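You operate a simulated robot arm through the tools that you are given. There is no shell and no other tool.

The job below is to be done with a simulated robot arm. You get a single attempt, and the scene is never put back.

## Task
Seal the green cup and serve it on the pick-up mat.
Fine: one press of the sealer lever, held down one to three seconds; the slide ends pushed in; the sealer may stay on for the next cup. Set down upright: what you pick out.

It is judged by the outcome, as a careful person would: the job done as asked, and still so three seconds after it is handed in. It fails if anything else is knocked over, pushed out of place, dropped, spilled or broken. Lids that push on must go on centred and level and be pressed home; caps that screw on are set level and turned clockwise until they are tight.

## Robot
A 6-joint arm with a two-finger gripper, fixed in place. Base frame: the origin is on the floor under the middle of its stand, x ahead of it, y to its left, z up. Lengths are in m, angles in degrees, forces in N, time in s.
It reaches about 1.637 m from its shoulder. Its first joint turns from -166.0 to 166.0 degrees. Payload 3.43 kg.
The tool frame sits at the grasp point between the pads (the TCP): z along the fingers, y along the line on which they close. The tips reach 0.02 m beyond it. The gripper opens to 0.19 m; its body begins 0.248 m behind the TCP.
Orientation is told as [roll, pitch, yaw] about the base's x, y, z axes, in that order, counted from this pose: with the fingers straight down and closing along the base's y, the tool's x points along the base's -x, its y along +y and its z along -z.

## Interface
- The arm moves only by the tool play_rows. Its arguments are lists of equal length, an entry for each row: "dp": the shift along the base's x, y, z in m, a list of three; "delta_rot": the turn, a rotation vector about the base's x, y, z in degrees, a list of three; "claw": the gripper command, from -1 (fully open) to 1 (shut), values between in proportion. In form: {"dp": [[dx, dy, dz], ...], "delta_rot": [[rx, ry, rz], ...], "claw": [claw, ...]}. A call has 1 to 20 rows; each row shifts and turns the commanded pose from where the row before left it. Rows are played at 5 a second. More than 0.05 m and 8.6 degrees between two rows, or a gripper value outside its range, and nothing of the call is played. Where a pose cannot be reached the arm comes as near as it can. A force on the tool above 80 N (or 10 N above the force at the start of the call, whichever is more), or a blocked arm, ends the call early, and 0.2 s more pass. Each finger travels about 0.045 m/s and halts on what it meets, pressing with about 32 N; the grip force reading is that of the motor and also rises with nothing between the fingers. The clock runs only during rows and for 0.2 s after the last one: add rows that do not move to give the fingers time. It gives the time, the measured TCP pose, the force on the tool (base axes), the opening and the grip force at its end, in the units of the frame above (readings bear some noise), with the torque about the TCP (base axes, N m) and any sound that the robot's microphone picked up.
- Cameras (640 x 400 px; columns grow to the right, rows downward): "scene" is fixed at [0.0492, 0.6493, 1.3903]; the picture's right is [-0.36, -0.93, 0.00], its down [-0.29, 0.11, -0.95] and it looks along [0.89, -0.34, -0.31] (base axes); focal length 306 px, centre (320, 200). "wrist" rides on the gripper at [0.07, -0.008, -0.288] in the tool frame; the picture's right is [0.12, 0.99, 0.00], its down [-0.96, 0.11, -0.25] and it looks along [-0.25, 0.03, 0.97] (tool axes); focal length 261 px, centre (320, 200). There is no depth. A picture from a camera that has moved, and an enlarged one, comes with that camera's place and axes in the base frame and with its lens.
- capture(camera): a new picture of that camera. No time passes.
- lift_body(by): slides the trunk up (or, below 0, down) by that many m; the arm rides with it, the base frame stays. It gives what a move gives, with no picture.
- close_up(camera, box): a new picture of the part [left, top, right, bottom] of that camera's present view, enlarged. No time passes.
- sign_off(): hands the job in; it is judged then, once.

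Nothing tells you positions but the pictures and the camera data. Unless the task says otherwise, let go and move clear before handing in.

The tools are called as name(argument=value, ...) on one line, values as JSON. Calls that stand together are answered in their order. play_rows: Moves the arm, as the interface text tells. Its arguments: {"type":"object","properties":{"dp":{"type":"array"},"delta_rot":{"type":"array"},"claw":{"type":"array"}},"required":["dp","delta_rot","claw"]} The other tools are called the same way: lift_body (by) moves the trunk up or down; capture (camera) takes a picture; close_up (camera, box) takes an enlarged picture of a part of a camera's view; sign_off () hands the job in.

At the start:

```text
time: 0.0
tcp_pos: [0.5557, 0.1936, 1.3877]
tcp_rot: [-0.1, 0.0, 0.0]
force: [-0.5, -0.7, -0.4]
torque: [0.0, 0.02, -0.01]
width: 0.1899
gripper_force: 0.0
trunk travel left (down, up): [-0.213, 0.027]
```

scene: 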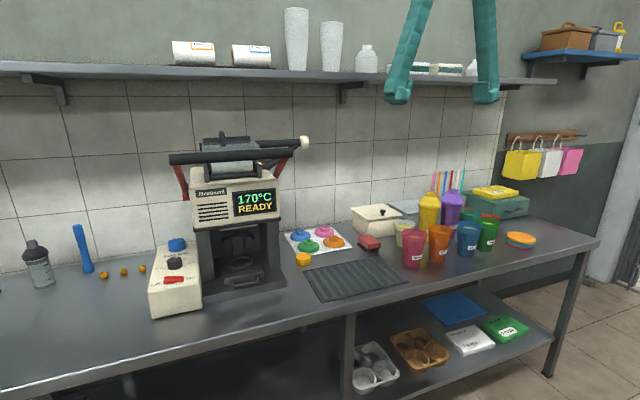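
wrist: 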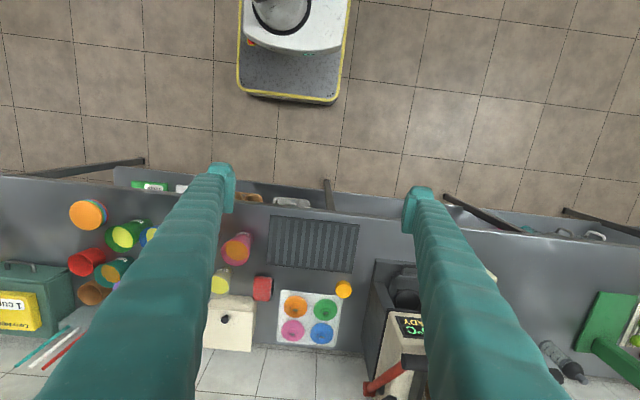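

I see a counter with a sealing machine (display "170°C READY"), a ribbed dark mat, a group of coloured cups to the right and some lids on a card. I'll look closer before I move anything.

close_up(camera="scene", box=[140, 120, 320, 330])

close_up(camera="scene", box=[340, 160, 560, 300])

close_up(camera="scene", box=[280, 200, 420, 310])

close_up(camera="wrist", box=[0, 160, 320, 360])

close_up(camera="wrist", box=[320, 160, 640, 400])

```text
1.90 times, centred on (230, 225) of scene
camera zoom: at [0.0492, 0.6493, 1.3903], right [-0.36, -0.93, 0.0], down [-0.29, 0.11, -0.95], along [0.89, -0.34, -0.31], focal length 583 px, centre (491, 152)
```

zoom: 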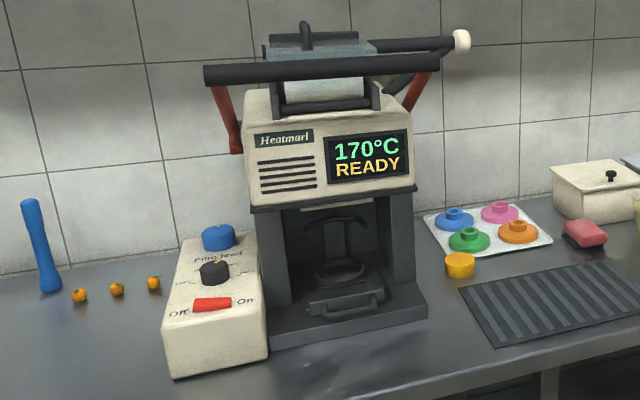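

```text
2.86 times, centred on (450, 230) of scene
camera zoom: at [0.0492, 0.6493, 1.3903], right [-0.36, -0.93, 0.0], down [-0.29, 0.11, -0.95], along [0.89, -0.34, -0.31], focal length 874 px, centre (-51, 114)
```

zoom: 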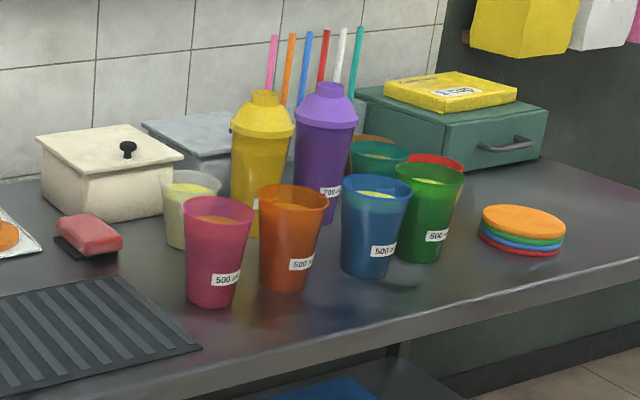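

```text
3.64 times, centred on (350, 255) of scene
camera zoom: at [0.0492, 0.6493, 1.3903], right [-0.36, -0.93, 0.0], down [-0.29, 0.11, -0.95], along [0.89, -0.34, -0.31], focal length 1113 px, centre (211, 0)
```

zoom: 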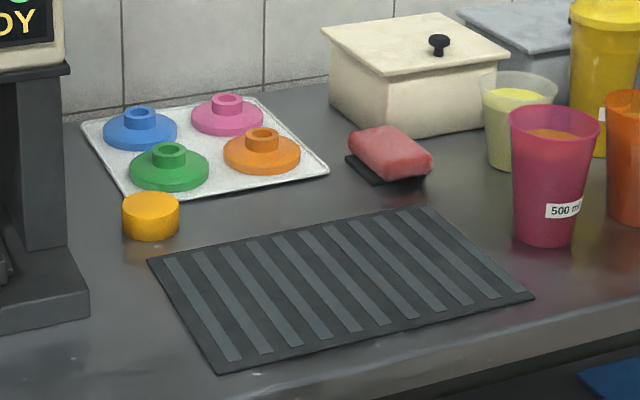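

```text
2.00 times, centred on (160, 260) of wrist
camera zoom: at [0.4859, 0.1868, 1.6759], right [-0.12, 0.99, 0.0], down [0.96, 0.11, 0.25], along [0.25, 0.03, -0.97], focal length 521 px, centre (640, 80)
```

zoom: 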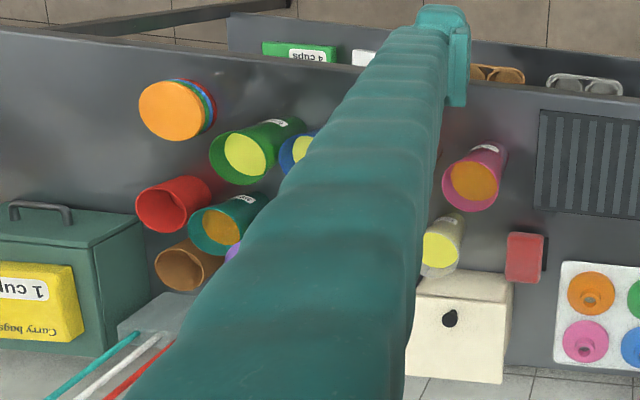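

```text
1.67 times, centred on (480, 280) of wrist
camera zoom: at [0.4859, 0.1868, 1.6759], right [-0.12, 0.99, 0.0], down [0.96, 0.11, 0.25], along [0.25, 0.03, -0.97], focal length 434 px, centre (53, 67)
```

zoom: 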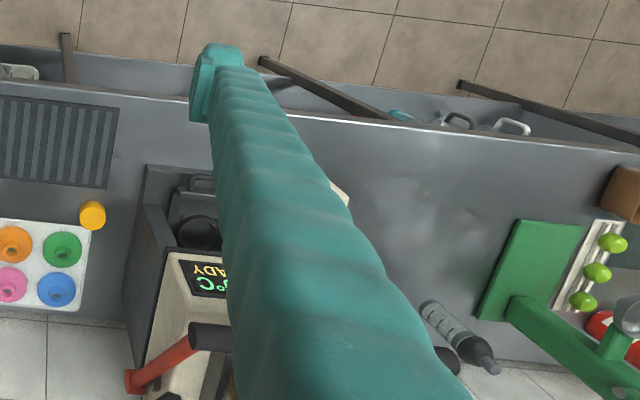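

The table surface triangulates to about z = 0.82, the mat to x 0.76–0.95 and y 0.07–0.37, and the green cup to about (0.87, -0.38). Next I'll zoom into the sealer to work out its lever, slide and switch.

close_up(camera="scene", box=[160, 120, 320, 220])

close_up(camera="scene", box=[180, 210, 300, 310])

close_up(camera="scene", box=[140, 230, 220, 320])

close_up(camera="scene", box=[430, 190, 530, 270])

close_up(camera="wrist", box=[340, 230, 500, 400])

close_up(camera="wrist", box=[60, 190, 180, 310])

```text
4.00 times, centred on (240, 170) of scene
camera zoom: at [0.0492, 0.6493, 1.3903], right [-0.36, -0.93, 0.0], down [-0.29, 0.11, -0.95], along [0.89, -0.34, -0.31], focal length 1224 px, centre (640, 320)
```

zoom: 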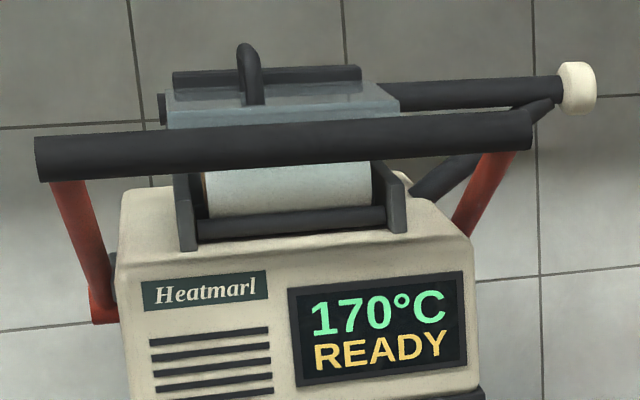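

```text
4.00 times, centred on (240, 260) of scene
camera zoom: at [0.0492, 0.6493, 1.3903], right [-0.36, -0.93, 0.0], down [-0.29, 0.11, -0.95], along [0.89, -0.34, -0.31], focal length 1224 px, centre (640, -40)
```

zoom: 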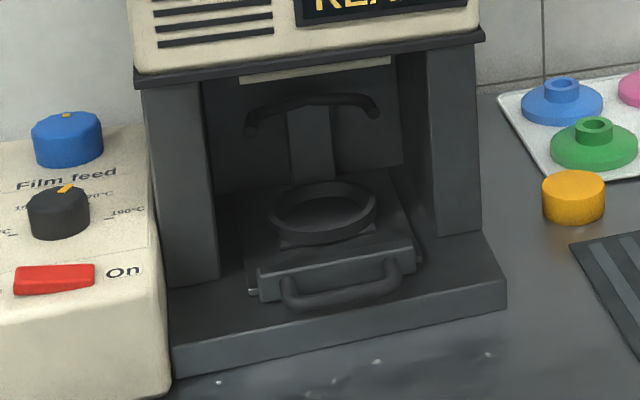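

```text
4.44 times, centred on (180, 275) of scene
camera zoom: at [0.0492, 0.6493, 1.3903], right [-0.36, -0.93, 0.0], down [-0.29, 0.11, -0.95], along [0.89, -0.34, -0.31], focal length 1360 px, centre (942, -133)
```

zoom: 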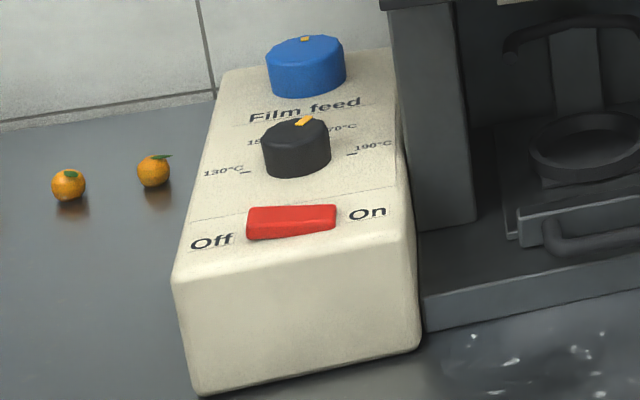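

```text
5.00 times, centred on (480, 230) of scene
camera zoom: at [0.0492, 0.6493, 1.3903], right [-0.36, -0.93, 0.0], down [-0.29, 0.11, -0.95], along [0.89, -0.34, -0.31], focal length 1530 px, centre (-480, 50)
```

zoom: 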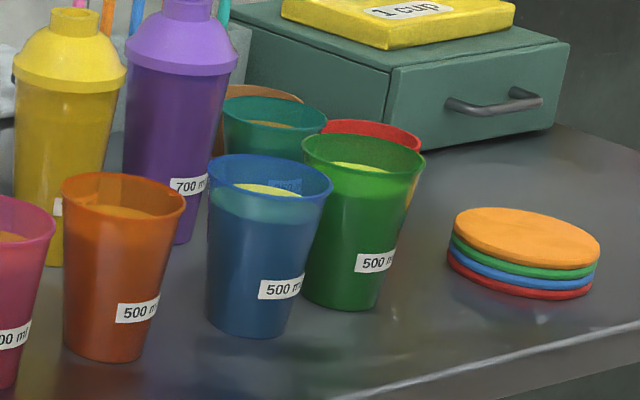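

```text
2.35 times, centred on (420, 315) of wrist
camera zoom: at [0.4859, 0.1868, 1.6759], right [-0.12, 0.99, 0.0], down [0.96, 0.11, 0.25], along [0.25, 0.03, -0.97], focal length 613 px, centre (85, -71)
```

zoom: 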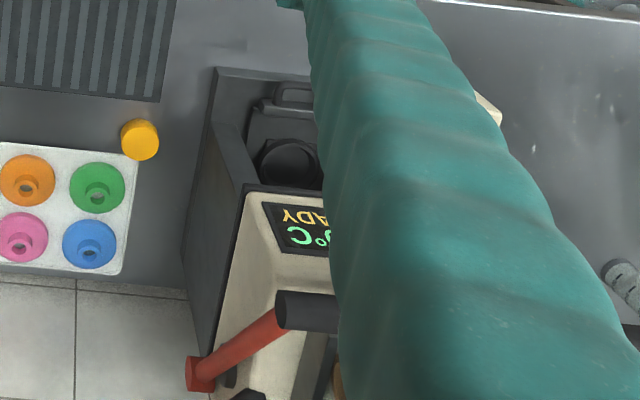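

```text
3.33 times, centred on (120, 250) of wrist
camera zoom: at [0.4859, 0.1868, 1.6759], right [-0.12, 0.99, 0.0], down [0.96, 0.11, 0.25], along [0.25, 0.03, -0.97], focal length 869 px, centre (987, 33)
```

zoom: 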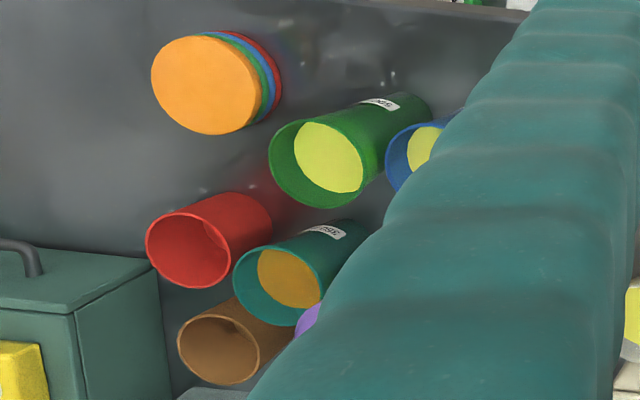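

The sealer shows "170°C READY", so it is already on. It has a slide with a ring and a U-handle at about (0.87, 0.57, 0.86), and a black crossbar on red arms at about x 0.91, z 1.25. I'll move the wrist camera in front of the sealer to check the lever, the film and the slide.

play_rows(dp=[[-0.02, 0.04, 0], [-0.02, 0.04, 0], [-0.02, 0.04, 0], [-0.02, 0.04, 0], [-0.02, 0.04, 0], [-0.02, 0.04, -0.01], [-0.02, 0.04, -0.02], [0, 0.04, -0.02], [0, 0, 0]], delta_rot=[[0, -6, 0], [0, -6, 0], [0, -6, 0], [0, -6, 0], [0, -6, 0], [0, -6, 0], [0, -6, 0], [0, -6, 0], [0, 0, 0]], claw=[-1, -1, -1, -1, -1, -1, -1, -1, -1])

capture(camera="wrist")

capture(camera="scene")

```text
time: 2.0
tcp_pos: [0.4155, 0.5152, 1.3343]
tcp_rot: [0.0, -48.0, 0.0]
force: [-0.1, 0.0, 0.4]
torque: [0.06, 0.01, 0.02]
width: 0.1901
gripper_force: 0.1
trunk travel left (down, up): [-0.213, 0.027]
```

```text
taken
camera wrist: at [0.1557, 0.5066, 1.4765], right [-0.08, 0.99, -0.09], down [0.46, 0.12, 0.88], along [0.88, 0.03, -0.47], focal length 261 px, centre (320, 200)
```

wrist: 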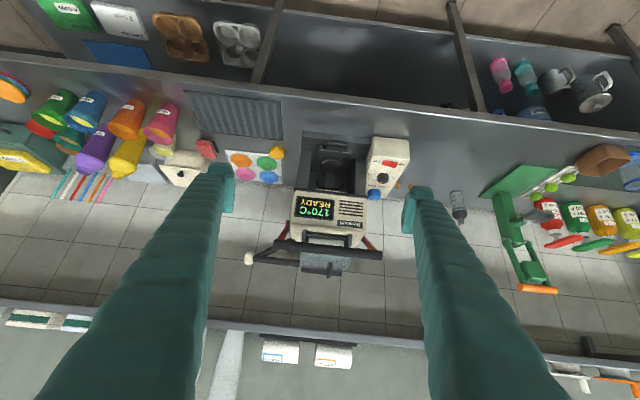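

```text
taken
```

scene: 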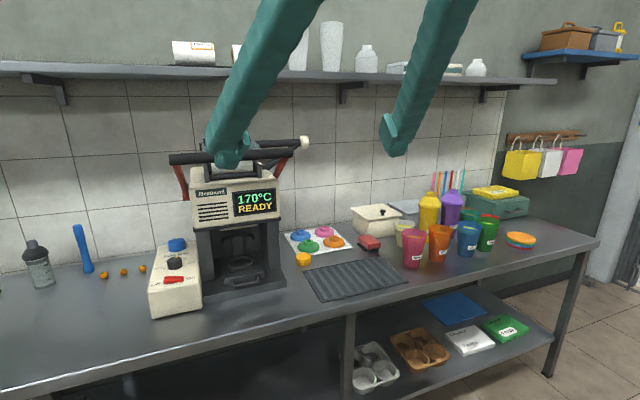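

The fingers are fairly thick and the wrist view is upside down in this pose. I'll zoom in on the sealer and on the fingertips.

close_up(camera="wrist", box=[235, 120, 415, 290])

close_up(camera="scene", box=[200, 60, 440, 200])

close_up(camera="wrist", box=[235, 210, 395, 290])

close_up(camera="wrist", box=[0, 60, 200, 200])

```text
2.35 times, centred on (325, 205) of wrist
camera zoom: at [0.1557, 0.5066, 1.4765], right [-0.08, 0.99, -0.09], down [0.46, 0.12, 0.88], along [0.88, 0.03, -0.47], focal length 613 px, centre (308, 188)
```

zoom: 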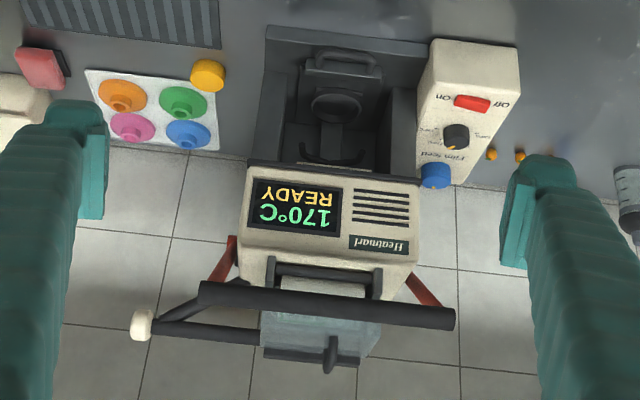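

```text
2.67 times, centred on (320, 130) of scene
camera zoom: at [0.0492, 0.6493, 1.3903], right [-0.36, -0.93, 0.0], down [-0.29, 0.11, -0.95], along [0.89, -0.34, -0.31], focal length 816 px, centre (320, 387)
```

zoom: 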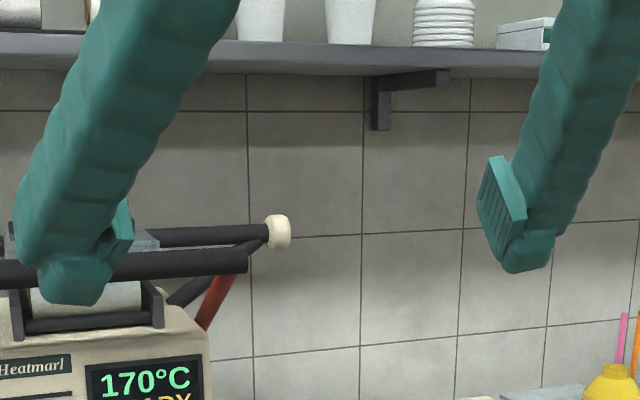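

```text
4.00 times, centred on (315, 250) of wrist
camera zoom: at [0.1557, 0.5066, 1.4765], right [-0.08, 0.99, -0.09], down [0.46, 0.12, 0.88], along [0.88, 0.03, -0.47], focal length 1043 px, centre (340, 0)
```

zoom: 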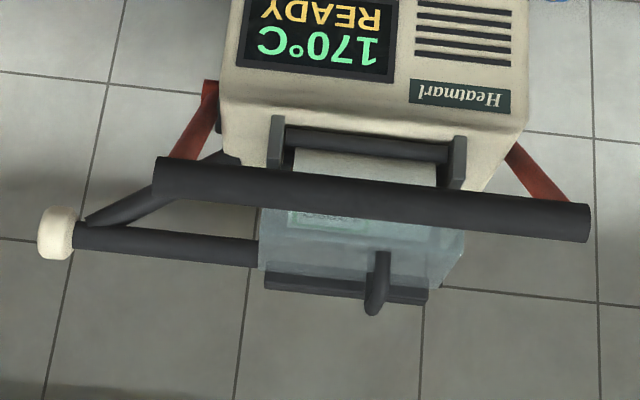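

```text
2.86 times, centred on (100, 130) of wrist
camera zoom: at [0.1557, 0.5066, 1.4765], right [-0.08, 0.99, -0.09], down [0.46, 0.12, 0.88], along [0.88, 0.03, -0.47], focal length 745 px, centre (949, 400)
```

zoom: 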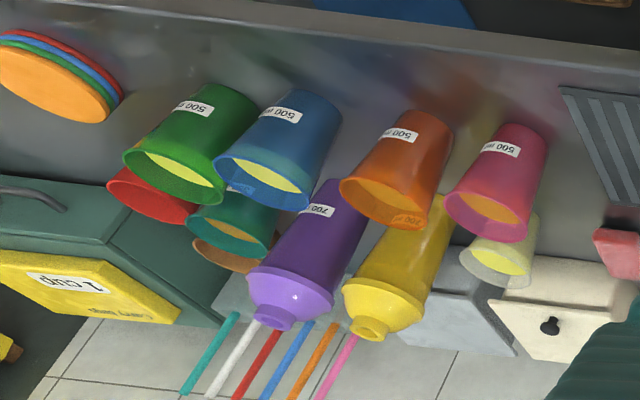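

The crossbar on the two red arms looks like the press lever, but there is also a rod with a white knob. I'll move closer and look down at the top of the sealer to tell them apart.

play_rows(dp=[[0.04, -0.01, 0.015], [0.04, -0.01, 0.015], [0.04, -0.01, 0.015], [0.04, -0.01, 0.015], [0.04, -0.01, 0.015], [0.04, -0.01, 0.015], [0.04, -0.01, 0.015], [0.04, -0.01, 0.015], [0.0, 0, 0]], delta_rot=[[0, 2, 0], [0, 2, 0], [0, 2, 0], [0, 2, 0], [0, 2, 0], [0, 2, 0], [0, 0, 0], [0, 0, 0], [0, 0, 0]], claw=[-1, -1, -1, -1, -1, -1, -1, -1, -1])

capture(camera="wrist")

```text
time: 4.0
tcp_pos: [0.7374, 0.4374, 1.4548]
tcp_rot: [-0.1, -36.0, 0.0]
force: [-0.3, 0.5, 0.2]
torque: [-0.05, -0.02, -0.03]
width: 0.1898
gripper_force: 0.1
trunk travel left (down, up): [-0.213, 0.027]
```

```text
taken
camera wrist: at [0.5113, 0.4294, 1.6471], right [-0.1, 0.99, -0.07], down [0.63, 0.12, 0.77], along [0.77, 0.03, -0.64], focal length 261 px, centre (320, 200)
```

wrist: 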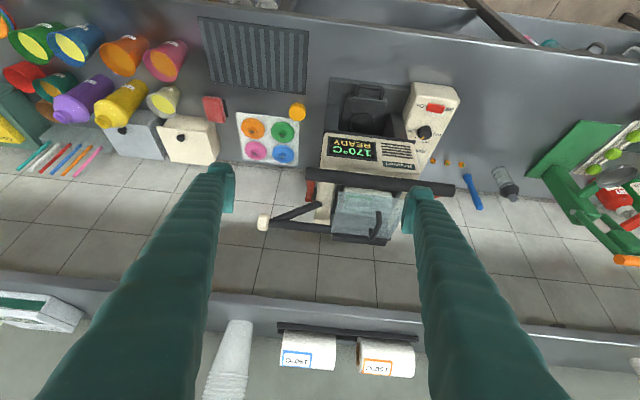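

close_up(camera="wrist", box=[235, 70, 475, 250])

close_up(camera="wrist", box=[245, 150, 405, 250])

close_up(camera="wrist", box=[320, 70, 480, 180])

close_up(camera="wrist", box=[0, 10, 200, 140])

```text
2.22 times, centred on (355, 160) of wrist
camera zoom: at [0.5113, 0.4294, 1.6471], right [-0.1, 0.99, -0.07], down [0.63, 0.12, 0.77], along [0.77, 0.03, -0.64], focal length 579 px, centre (242, 289)
```

zoom: 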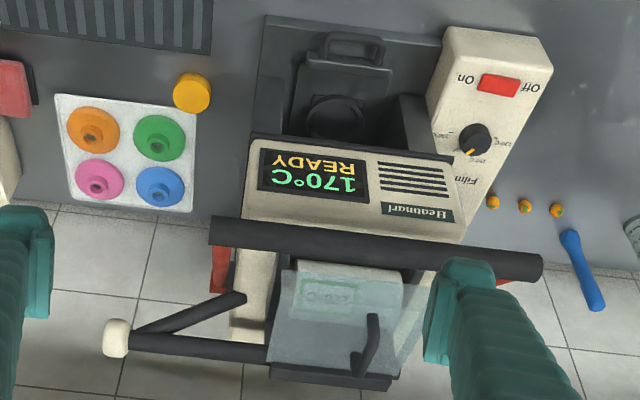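

```text
4.00 times, centred on (325, 200) of wrist
camera zoom: at [0.5113, 0.4294, 1.6471], right [-0.1, 0.99, -0.07], down [0.63, 0.12, 0.77], along [0.77, 0.03, -0.64], focal length 1043 px, centre (300, 200)
```

zoom: 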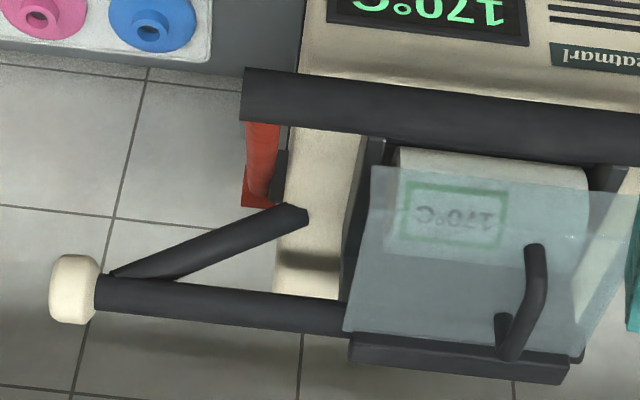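

```text
3.64 times, centred on (400, 125) of wrist
camera zoom: at [0.5113, 0.4294, 1.6471], right [-0.1, 0.99, -0.07], down [0.63, 0.12, 0.77], along [0.77, 0.03, -0.64], focal length 948 px, centre (29, 473)
```

zoom: 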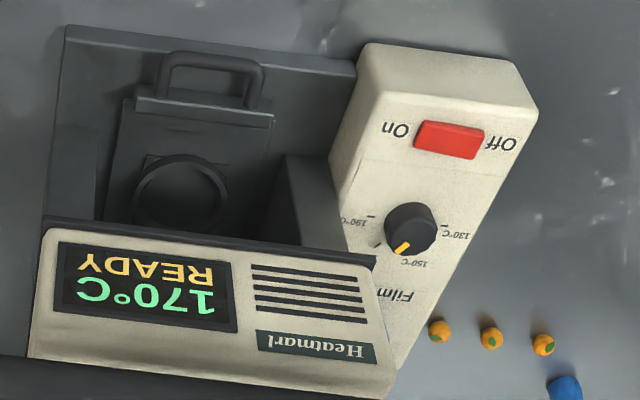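

```text
3.08 times, centred on (100, 75) of wrist
camera zoom: at [0.5113, 0.4294, 1.6471], right [-0.1, 0.99, -0.07], down [0.63, 0.12, 0.77], along [0.77, 0.03, -0.64], focal length 802 px, centre (997, 585)
```

zoom: 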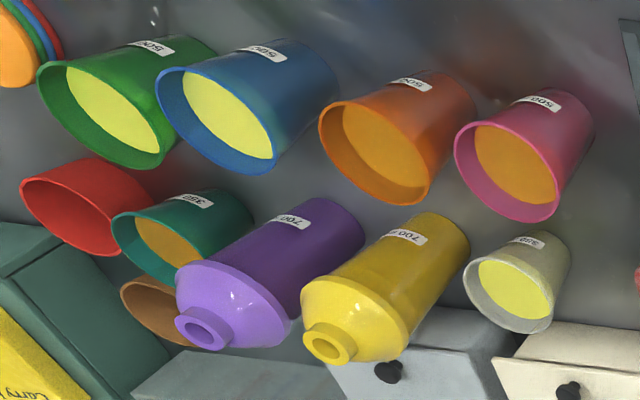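

The film roll is labelled 170°C, which matches the display. I still want a side view of the red arms and the white-knob rod, so I'll swing the camera round to the sealer's right side.

play_rows(dp=[[0.0, -0.04, 0], [0.0, -0.04, 0], [0.015, -0.04, -0.01], [0.02, -0.04, -0.02], [0.02, -0.04, -0.02], [0.02, -0.04, -0.03], [0.02, -0.03, -0.03], [0.02, -0.02, -0.03], [0, 0, 0]], delta_rot=[[0, 0, 8], [0, 0, 8], [0, 0, 8], [0, 0, 8], [0, 0, 8], [0, 0, 8], [0, 0, 8], [0, 0, 8], [0, 0, 0]], claw=[-1, -1, -1, -1, -1, -1, -1, -1, -1])

capture(camera="wrist")

capture(camera="scene")

```text
refused: row 6 steps farther than a row can; nothing moved
```

```text
taken
camera wrist: at [0.5113, 0.4294, 1.6471], right [-0.1, 0.99, -0.07], down [0.63, 0.12, 0.77], along [0.77, 0.03, -0.64], focal length 261 px, centre (320, 200)
```

wrist: 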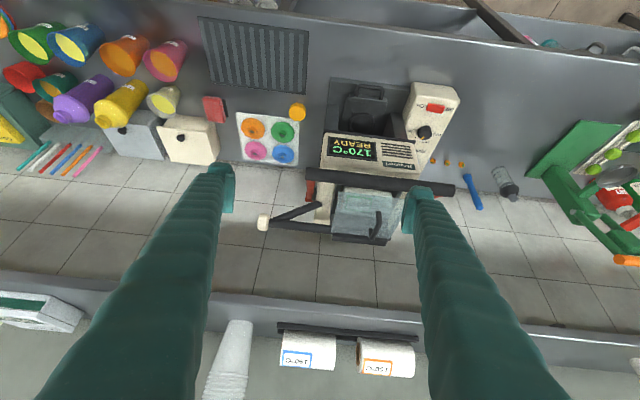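

```text
taken
```

scene: 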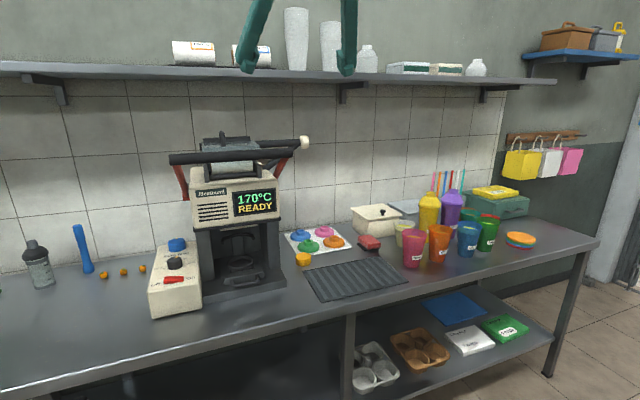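

The move was refused because one row was too large, so nothing moved. I'll use smaller steps.

play_rows(dp=[[0.0, -0.04, 0], [0.0, -0.04, 0], [0.015, -0.035, -0.01], [0.02, -0.035, -0.02], [0.02, -0.035, -0.02], [0.02, -0.035, -0.02], [0.02, -0.03, -0.025], [0.02, -0.02, -0.025], [0, 0, 0]], delta_rot=[[0, 0, 8], [0, 0, 8], [0, 0, 8], [0, 0, 8], [0, 0, 8], [0, 0, 8], [0, 0, 8], [0, 0, 8], [0, 0, 0]], claw=[-1, -1, -1, -1, -1, -1, -1, -1, -1])

capture(camera="wrist")

close_up(camera="wrist", box=[200, 60, 440, 260])

```text
time: 6.0
tcp_pos: [0.8512, 0.164, 1.3404]
tcp_rot: [0.1, -36.0, 64.0]
force: [0.6, -0.3, -1.0]
torque: [0.07, 0.07, 0.08]
width: 0.1897
gripper_force: 0.0
trunk travel left (down, up): [-0.213, 0.027]
```

```text
taken
camera wrist: at [0.7606, -0.0439, 1.5322], right [-0.93, 0.35, -0.07], down [0.17, 0.62, 0.77], along [0.31, 0.7, -0.64], focal length 261 px, centre (320, 200)
```

wrist: 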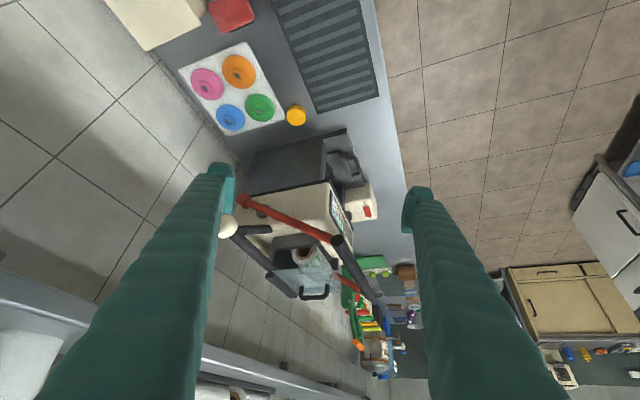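

```text
2.00 times, centred on (320, 160) of wrist
camera zoom: at [0.7606, -0.0439, 1.5322], right [-0.93, 0.35, -0.07], down [0.17, 0.62, 0.77], along [0.31, 0.7, -0.64], focal length 521 px, centre (320, 280)
```

zoom: 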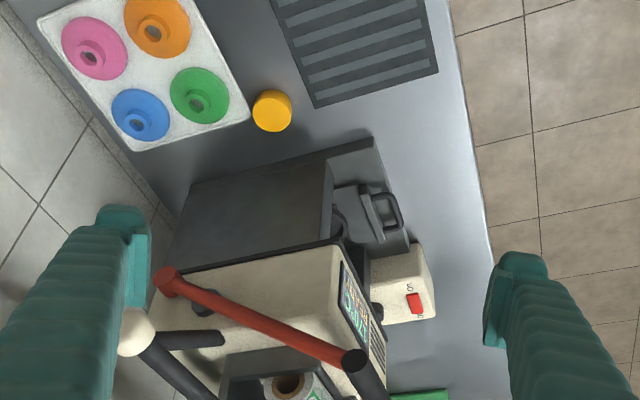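

close_up(camera="wrist", box=[210, 170, 390, 310])

close_up(camera="wrist", box=[310, 140, 390, 220])

```text
2.86 times, centred on (300, 240) of wrist
camera zoom: at [0.7606, -0.0439, 1.5322], right [-0.93, 0.35, -0.07], down [0.17, 0.62, 0.77], along [0.31, 0.7, -0.64], focal length 745 px, centre (377, 86)
```

zoom: 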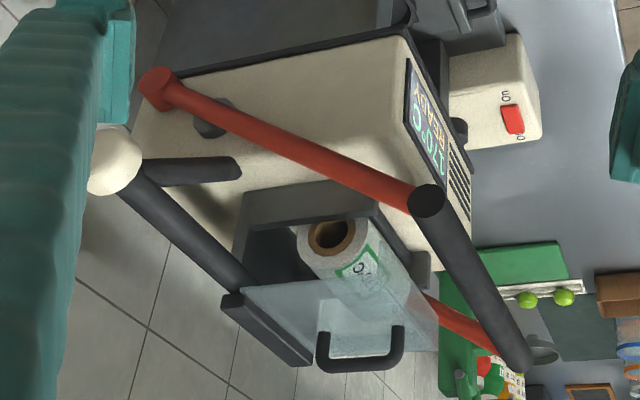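

```text
5.00 times, centred on (350, 180) of wrist
camera zoom: at [0.7606, -0.0439, 1.5322], right [-0.93, 0.35, -0.07], down [0.17, 0.62, 0.77], along [0.31, 0.7, -0.64], focal length 1303 px, centre (170, 300)
```

zoom: 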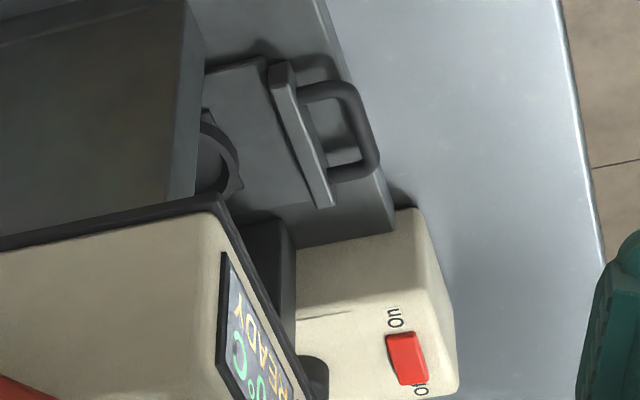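

The side view settles it: the red arms pivot at the rear of the body and carry the front crossbar, so that is the press lever. The white knob belongs to the film gear. Now I'll bring the camera down in front of the slide handle to measure it.

play_rows(dp=[[-0.04, 0.02, 0], [-0.04, 0.02, 0], [-0.03, 0.035, 0], [-0.02, 0.04, -0.01], [-0.01, 0.045, -0.01], [-0.01, 0.045, -0.01], [0, 0.045, -0.015], [0, 0.045, -0.02], [0, 0.045, -0.02], [0, 0.04, -0.03], [0, 0.03, -0.04], [0, 0, -0.045], [0, 0, -0.045], [0, 0, -0.045], [0, 0, 0]], delta_rot=[[0, 0, -8], [0, 0, -8], [0, 0, -8], [0, 0, -8], [0, 0, -8], [0, 0, -8], [0, 0, -8], [0, 0, -8], [0, 0, 0], [0, 0, 0], [0, 0, 0], [0, 0, 0], [0, 0, 0], [0, 0, 0], [0, 0, 0]], claw=[-1, -1, -1, -1, -1, -1, -1, -1, -1, -1, -1, -1, -1, -1, -1])

capture(camera="wrist")

close_up(camera="wrist", box=[240, 120, 400, 240])

capture(camera="scene")

```text
time: 9.2
tcp_pos: [0.7019, 0.5727, 1.0438]
tcp_rot: [0.0, -36.0, 0.0]
force: [0.9, 0.0, 1.2]
torque: [0.01, -0.02, 0.01]
width: 0.1901
gripper_force: 0.0
trunk travel left (down, up): [-0.213, 0.027]
```

```text
taken
camera wrist: at [0.4769, 0.5642, 1.2359], right [-0.1, 0.99, -0.07], down [0.63, 0.12, 0.77], along [0.77, 0.03, -0.64], focal length 261 px, centre (320, 200)
```

wrist: 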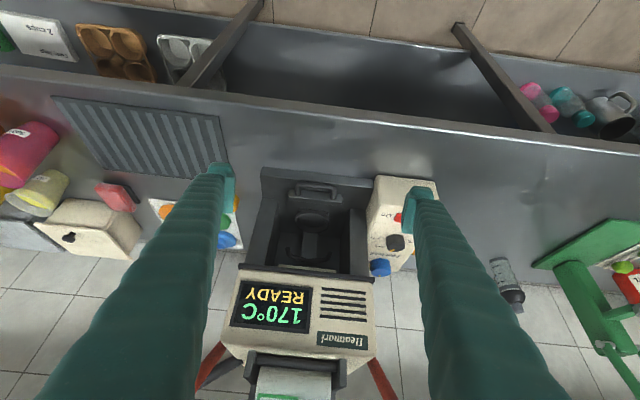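

```text
3.33 times, centred on (320, 180) of wrist
camera zoom: at [0.4769, 0.5642, 1.2359], right [-0.1, 0.99, -0.07], down [0.63, 0.12, 0.77], along [0.77, 0.03, -0.64], focal length 869 px, centre (320, 267)
```

zoom: 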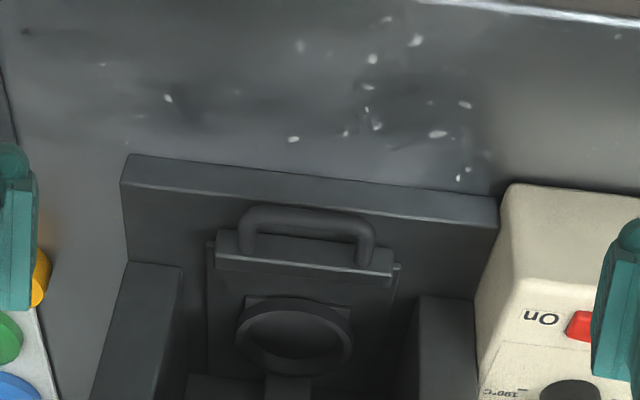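

```text
taken
```

scene: 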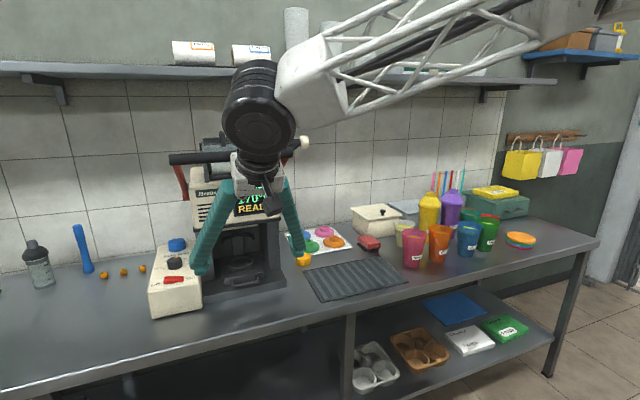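

The handle bar comes out at about (0.878, 0.571, 0.863), 83 mm wide and clear of the base front, with the base top at z ≈ 0.843. I'll approach with the fingers tilted 36° and partly closed, and stop just short of the handle.

play_rows(dp=[[0.028, 0, -0.03], [0.028, 0, -0.03], [0.028, 0, -0.03], [0.028, 0, -0.03], [0.028, 0, -0.025], [0, 0, 0], [0, 0, 0]], delta_rot=[[0, 0, 0], [0, 0, 0], [0, 0, 0], [0, 0, 0], [0, 0, 0], [0, 0, 0], [0, 0, 0]], claw=[-0.22, -0.22, -0.22, -0.22, -0.22, -0.22, -0.22])

capture(camera="wrist")

close_up(camera="scene", box=[170, 180, 330, 310])

close_up(camera="wrist", box=[230, 130, 410, 250])

```text
time: 10.8
tcp_pos: [0.8426, 0.5744, 0.9027]
tcp_rot: [0.0, -35.9, 0.1]
force: [-0.3, 0.4, 0.4]
torque: [0.0, -0.04, -0.01]
width: 0.1159
gripper_force: 0.0
trunk travel left (down, up): [-0.213, 0.027]
```

```text
taken
camera wrist: at [0.6173, 0.566, 1.0945], right [-0.1, 0.99, -0.07], down [0.63, 0.12, 0.77], along [0.77, 0.03, -0.64], focal length 261 px, centre (320, 200)
```

wrist: 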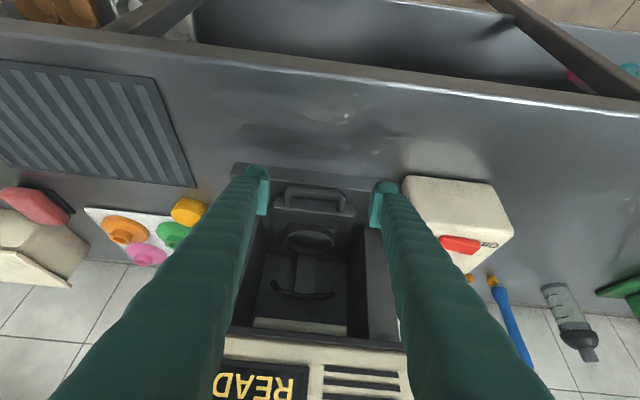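

```text
3.08 times, centred on (250, 245) of scene
camera zoom: at [0.0492, 0.6493, 1.3903], right [-0.36, -0.93, 0.0], down [-0.29, 0.11, -0.95], along [0.89, -0.34, -0.31], focal length 942 px, centre (535, 62)
```

zoom: 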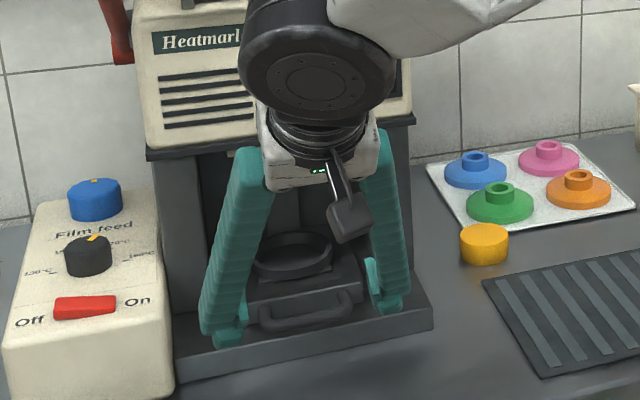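

```text
3.33 times, centred on (320, 190) of wrist
camera zoom: at [0.6173, 0.566, 1.0945], right [-0.1, 0.99, -0.07], down [0.63, 0.12, 0.77], along [0.77, 0.03, -0.64], focal length 869 px, centre (320, 233)
```

zoom: 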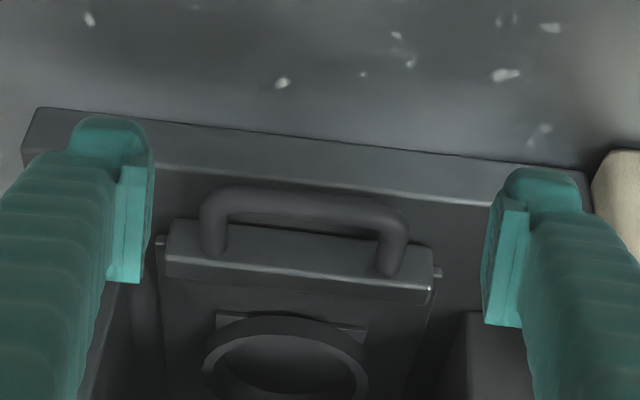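

The fingers straddle the handle with the bar right where I computed it. I'll go down the last few centimetres and close on the handle's sides.

play_rows(dp=[[0.0145, -0.001, -0.017], [0.0145, -0.001, -0.015], [0, 0, 0], [0, 0, 0], [0, 0, 0], [0, 0, 0]], delta_rot=[[0, 0, 0], [0, 0, 0], [0, 0, 0], [0, 0, 0], [0, 0, 0], [0, 0, 0]], claw=[-0.22, -0.22, -0.22, 0.1, 0.3, 0.3])

close_up(camera="wrist", box=[230, 130, 410, 250])

close_up(camera="scene", box=[170, 180, 330, 310])

```text
time: 12.2
tcp_pos: [0.8721, 0.5731, 0.8689]
tcp_rot: [0.1, -35.9, 0.0]
force: [1.0, 0.1, 0.4]
torque: [0.03, 0.0, 0.0]
width: 0.0663
gripper_force: 0.0
trunk travel left (down, up): [-0.213, 0.027]
```

```text
3.33 times, centred on (320, 190) of wrist
camera zoom: at [0.646, 0.5646, 1.0609], right [-0.1, 0.99, -0.07], down [0.63, 0.12, 0.77], along [0.77, 0.03, -0.64], focal length 869 px, centre (320, 233)
```

zoom: 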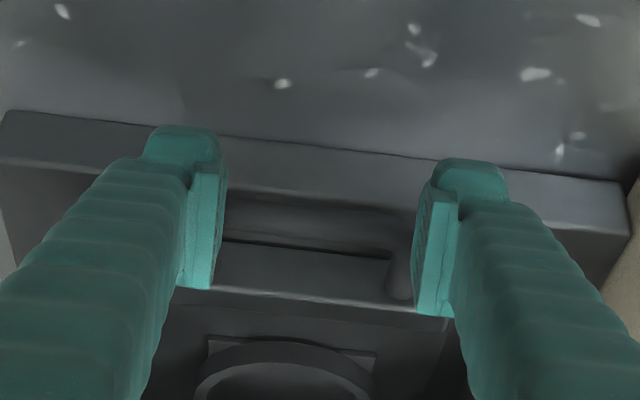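

```text
3.08 times, centred on (250, 245) of scene
camera zoom: at [0.0492, 0.6493, 1.3903], right [-0.36, -0.93, 0.0], down [-0.29, 0.11, -0.95], along [0.89, -0.34, -0.31], focal length 942 px, centre (535, 62)
```

zoom: 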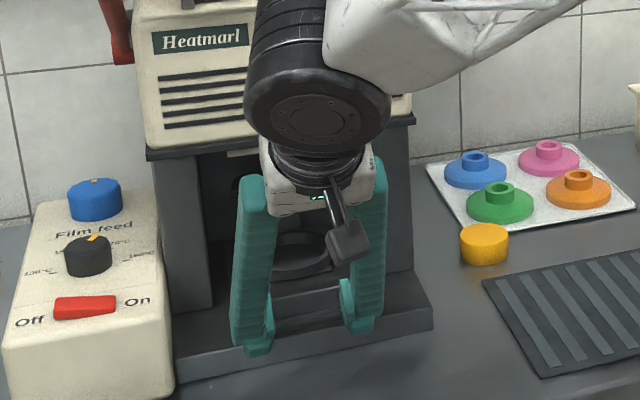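

The fingers closed to 66 mm without meeting anything, so they are still slightly above or in front of the handle. I'll open, go about 1 cm further down and forward, and try again gently.

play_rows(dp=[[0, 0, 0], [0, -0.004, 0], [0, 0, 0], [0.006, 0, -0.004], [0.006, 0, -0.004], [0, 0, 0]], delta_rot=[[0, 0, 0], [0, 0, 0], [0, 0, 0], [0, 0, 0], [0, 0, 0], [0, 0, 0]], claw=[-0.1, -0.2, -0.2, -0.2, -0.2, -0.2])

close_up(camera="wrist", box=[230, 130, 410, 250])

close_up(camera="scene", box=[200, 240, 300, 310])

```text
time: 13.6
tcp_pos: [0.8836, 0.5687, 0.8616]
tcp_rot: [0.0, -36.0, 0.0]
force: [0.7, -0.8, -0.6]
torque: [0.0, -0.02, -0.01]
width: 0.1139
gripper_force: 0.1
trunk travel left (down, up): [-0.213, 0.027]
```

```text
3.33 times, centred on (320, 190) of wrist
camera zoom: at [0.6577, 0.5607, 1.0539], right [-0.1, 0.99, -0.07], down [0.63, 0.12, 0.77], along [0.77, 0.03, -0.64], focal length 869 px, centre (320, 233)
```

zoom: 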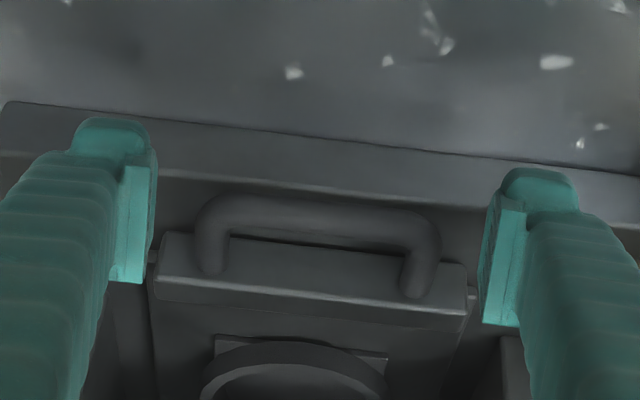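

```text
5.71 times, centred on (250, 275) of scene
camera zoom: at [0.0492, 0.6493, 1.3903], right [-0.36, -0.93, 0.0], down [-0.29, 0.11, -0.95], along [0.89, -0.34, -0.31], focal length 1749 px, centre (720, -229)
```

zoom: 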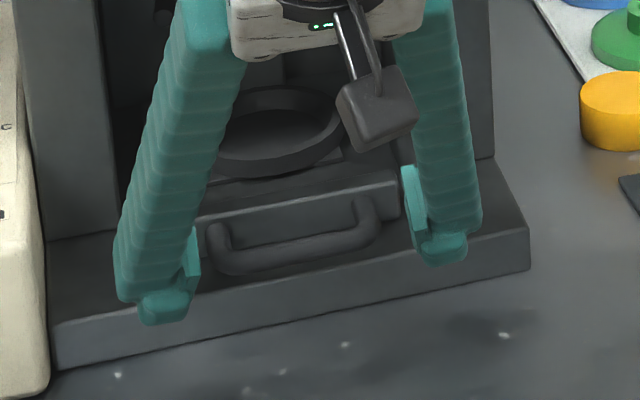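

The handle now looks level with the pads. I'll close here and check the opening.

play_rows(dp=[[0, 0, 0], [0, 0, 0], [0, 0, 0], [0, 0, 0]], delta_rot=[[0, 0, 0], [0, 0, 0], [0, 0, 0], [0, 0, 0]], claw=[0.1, 0.3, 0.3, 0.3])

close_up(camera="wrist", box=[230, 130, 410, 250])

```text
time: 14.6
tcp_pos: [0.8828, 0.5706, 0.8631]
tcp_rot: [0.0, -36.0, 0.1]
force: [-3.2, 3.1, 3.5]
torque: [0.18, 0.01, 0.15]
width: 0.0682
gripper_force: 1.8
trunk travel left (down, up): [-0.213, 0.027]
```

```text
3.33 times, centred on (320, 190) of wrist
camera zoom: at [0.657, 0.5611, 1.0544], right [-0.1, 0.99, -0.07], down [0.63, 0.12, 0.77], along [0.77, 0.03, -0.64], focal length 869 px, centre (320, 233)
```

zoom: 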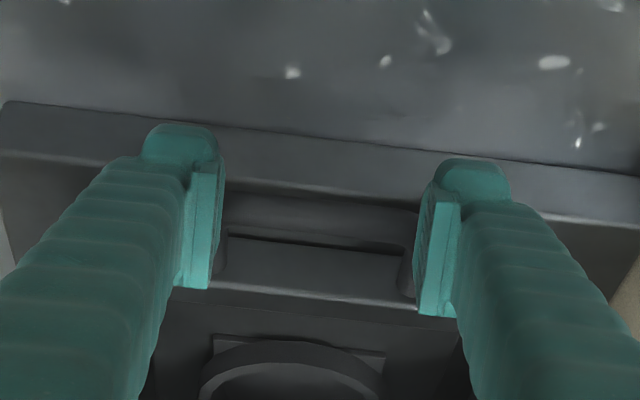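

I felt a slight contact pushing back along the fingers, so only the tips are touching the handle. I'll reopen, go about 9 mm deeper and close with full grip.

play_rows(dp=[[0, 0, 0], [0, 0, 0], [0, -0.001, 0], [0.005, 0, -0.004], [0.004, 0, -0.003], [0, 0, 0]], delta_rot=[[0, 0, 0], [0, 0, 0], [0, 0, 0], [0, 0, 0], [0, 0, 0], [0, 0, 0]], claw=[-0.1, -0.2, -0.2, -0.2, -0.2, -0.2])

play_rows(dp=[[0, 0, 0], [0, 0, 0], [0, 0, 0], [0, 0, 0], [0, 0, 0]], delta_rot=[[0, 0, 0], [0, 0, 0], [0, 0, 0], [0, 0, 0], [0, 0, 0]], claw=[0.1, 0.3, 0.4, 0.4, 0.4])

close_up(camera="wrist", box=[230, 130, 410, 250])

```text
time: 16.0
tcp_pos: [0.8906, 0.5685, 0.8561]
tcp_rot: [0.1, -36.1, 0.1]
force: [-0.1, -0.2, -0.4]
torque: [0.06, 0.02, 0.0]
width: 0.114
gripper_force: 0.0
trunk travel left (down, up): [-0.213, 0.027]
```

```text
time: 17.2
tcp_pos: [0.8871, 0.5699, 0.8619]
tcp_rot: [0.2, -36.1, 0.0]
force: [-35.4, -1.1, 36.4]
torque: [-0.16, -0.2, -0.19]
width: 0.0772
gripper_force: 44.6
trunk travel left (down, up): [-0.213, 0.027]
```

```text
3.33 times, centred on (320, 190) of wrist
camera zoom: at [0.6612, 0.561, 1.0522], right [-0.1, 0.99, -0.07], down [0.63, 0.11, 0.77], along [0.77, 0.03, -0.64], focal length 869 px, centre (320, 233)
```

zoom: 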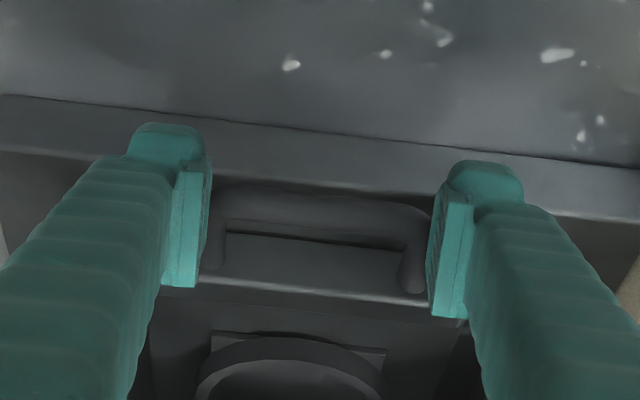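

The grip is still wedging on the rounded corners at 77 mm. I'll reopen, advance a few more millimetres while watching the force, and try once more.

play_rows(dp=[[0, 0, 0], [0, 0, 0], [0, 0, 0], [0.004, 0, -0.003], [0.004, 0, -0.003], [0, 0, 0]], delta_rot=[[0, 0, 0], [0, 0, 0], [0, 0, 0], [0, 0, 0], [0, 0, 0], [0, 0, 0]], claw=[0.1, -0.1, -0.2, -0.2, -0.2, -0.2])

close_up(camera="wrist", box=[230, 130, 410, 250])

close_up(camera="scene", box=[200, 240, 300, 310])

```text
time: 18.6
tcp_pos: [0.8985, 0.5682, 0.8491]
tcp_rot: [-0.1, -36.0, 0.1]
force: [-3.0, -0.7, 1.1]
torque: [0.02, 0.04, 0.11]
width: 0.1138
gripper_force: 0.0
trunk travel left (down, up): [-0.213, 0.027]
```

```text
3.33 times, centred on (320, 190) of wrist
camera zoom: at [0.6732, 0.5604, 1.0414], right [-0.1, 0.99, -0.07], down [0.63, 0.12, 0.77], along [0.77, 0.03, -0.64], focal length 869 px, centre (320, 233)
```

zoom: 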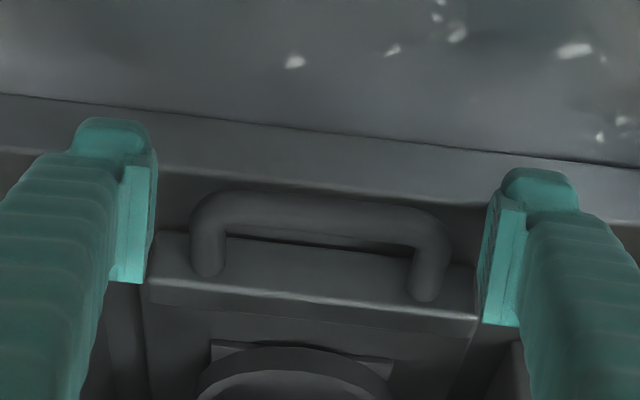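

```text
5.71 times, centred on (250, 275) of scene
camera zoom: at [0.0492, 0.6493, 1.3903], right [-0.36, -0.93, 0.0], down [-0.29, 0.11, -0.95], along [0.89, -0.34, -0.31], focal length 1749 px, centre (720, -229)
```

zoom: 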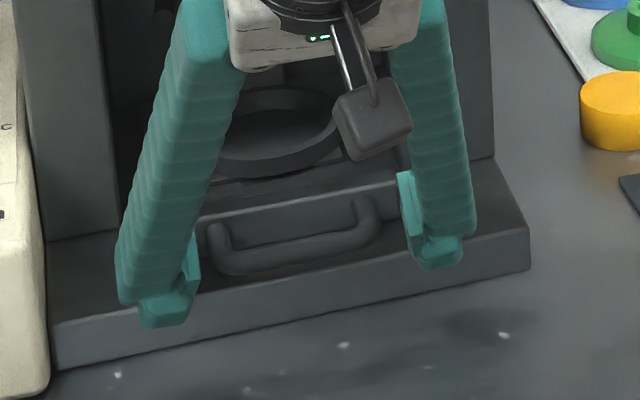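

play_rows(dp=[[0, 0, 0], [0, 0, 0], [0, 0, 0], [0, 0, 0], [0, 0, 0]], delta_rot=[[0, 0, 0], [0, 0, 0], [0, 0, 0], [0, 0, 0], [0, 0, 0]], claw=[0.1, 0.2, 0.3, 0.3, 0.3])

close_up(camera="wrist", box=[230, 130, 410, 250])

```text
time: 19.8
tcp_pos: [0.8976, 0.5687, 0.8512]
tcp_rot: [0.1, -36.1, 0.1]
force: [-8.8, 1.7, 17.2]
torque: [-0.27, 0.06, 0.02]
width: 0.0901
gripper_force: 45.1
trunk travel left (down, up): [-0.213, 0.027]
```

```text
3.33 times, centred on (320, 190) of wrist
camera zoom: at [0.6726, 0.5606, 1.0427], right [-0.1, 0.99, -0.07], down [0.63, 0.11, 0.77], along [0.77, 0.03, -0.64], focal length 869 px, centre (320, 233)
```

zoom: 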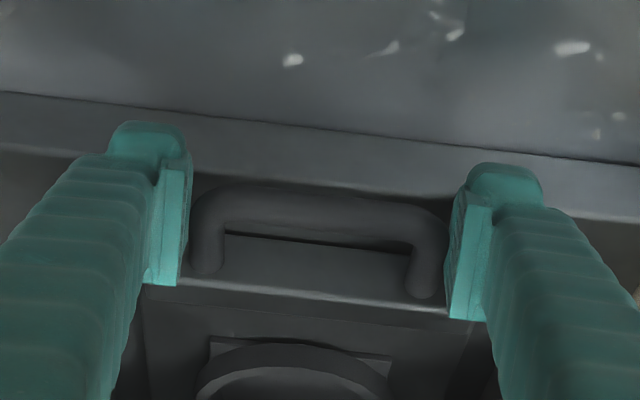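

The fingers now grip the handle firmly (90 mm, 45 N). I'll ease the vertical load slightly and pull the slide straight out toward the robot.

play_rows(dp=[[-0.005, 0, 0.002], [-0.012, 0, 0], [-0.015, 0, 0], [-0.015, 0, 0], [-0.015, 0, 0], [0, 0, 0]], delta_rot=[[0, 0, 0], [0, 0, 0], [0, 0, 0], [0, 0, 0], [0, 0, 0], [0, 0, 0]], claw=[0.3, 0.3, 0.3, 0.3, 0.3, 0.3])

capture(camera="wrist")

close_up(camera="scene", box=[170, 200, 330, 320])

```text
time: 21.2
tcp_pos: [0.8367, 0.5694, 0.8511]
tcp_rot: [0.0, -36.0, 0.1]
force: [-0.1, 17.4, 6.8]
torque: [0.05, -0.04, 0.21]
width: 0.0904
gripper_force: 45.4
trunk travel left (down, up): [-0.213, 0.027]
```

```text
taken
camera wrist: at [0.6108, 0.5606, 1.0429], right [-0.1, 0.99, -0.07], down [0.63, 0.12, 0.77], along [0.77, 0.03, -0.64], focal length 261 px, centre (320, 200)
```

wrist: 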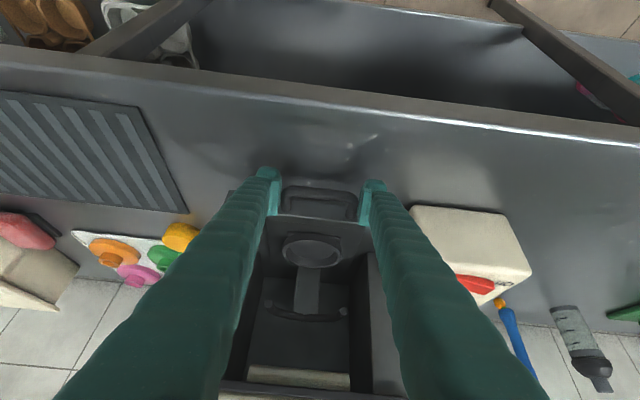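

```text
3.33 times, centred on (250, 260) of scene
camera zoom: at [0.0492, 0.6493, 1.3903], right [-0.36, -0.93, 0.0], down [-0.29, 0.11, -0.95], along [0.89, -0.34, -0.31], focal length 1020 px, centre (553, 0)
```

zoom: 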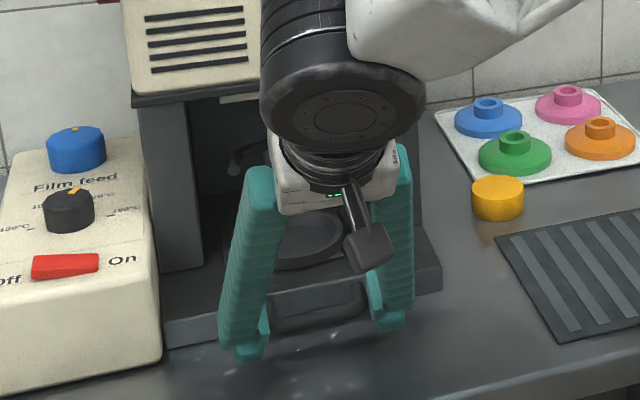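

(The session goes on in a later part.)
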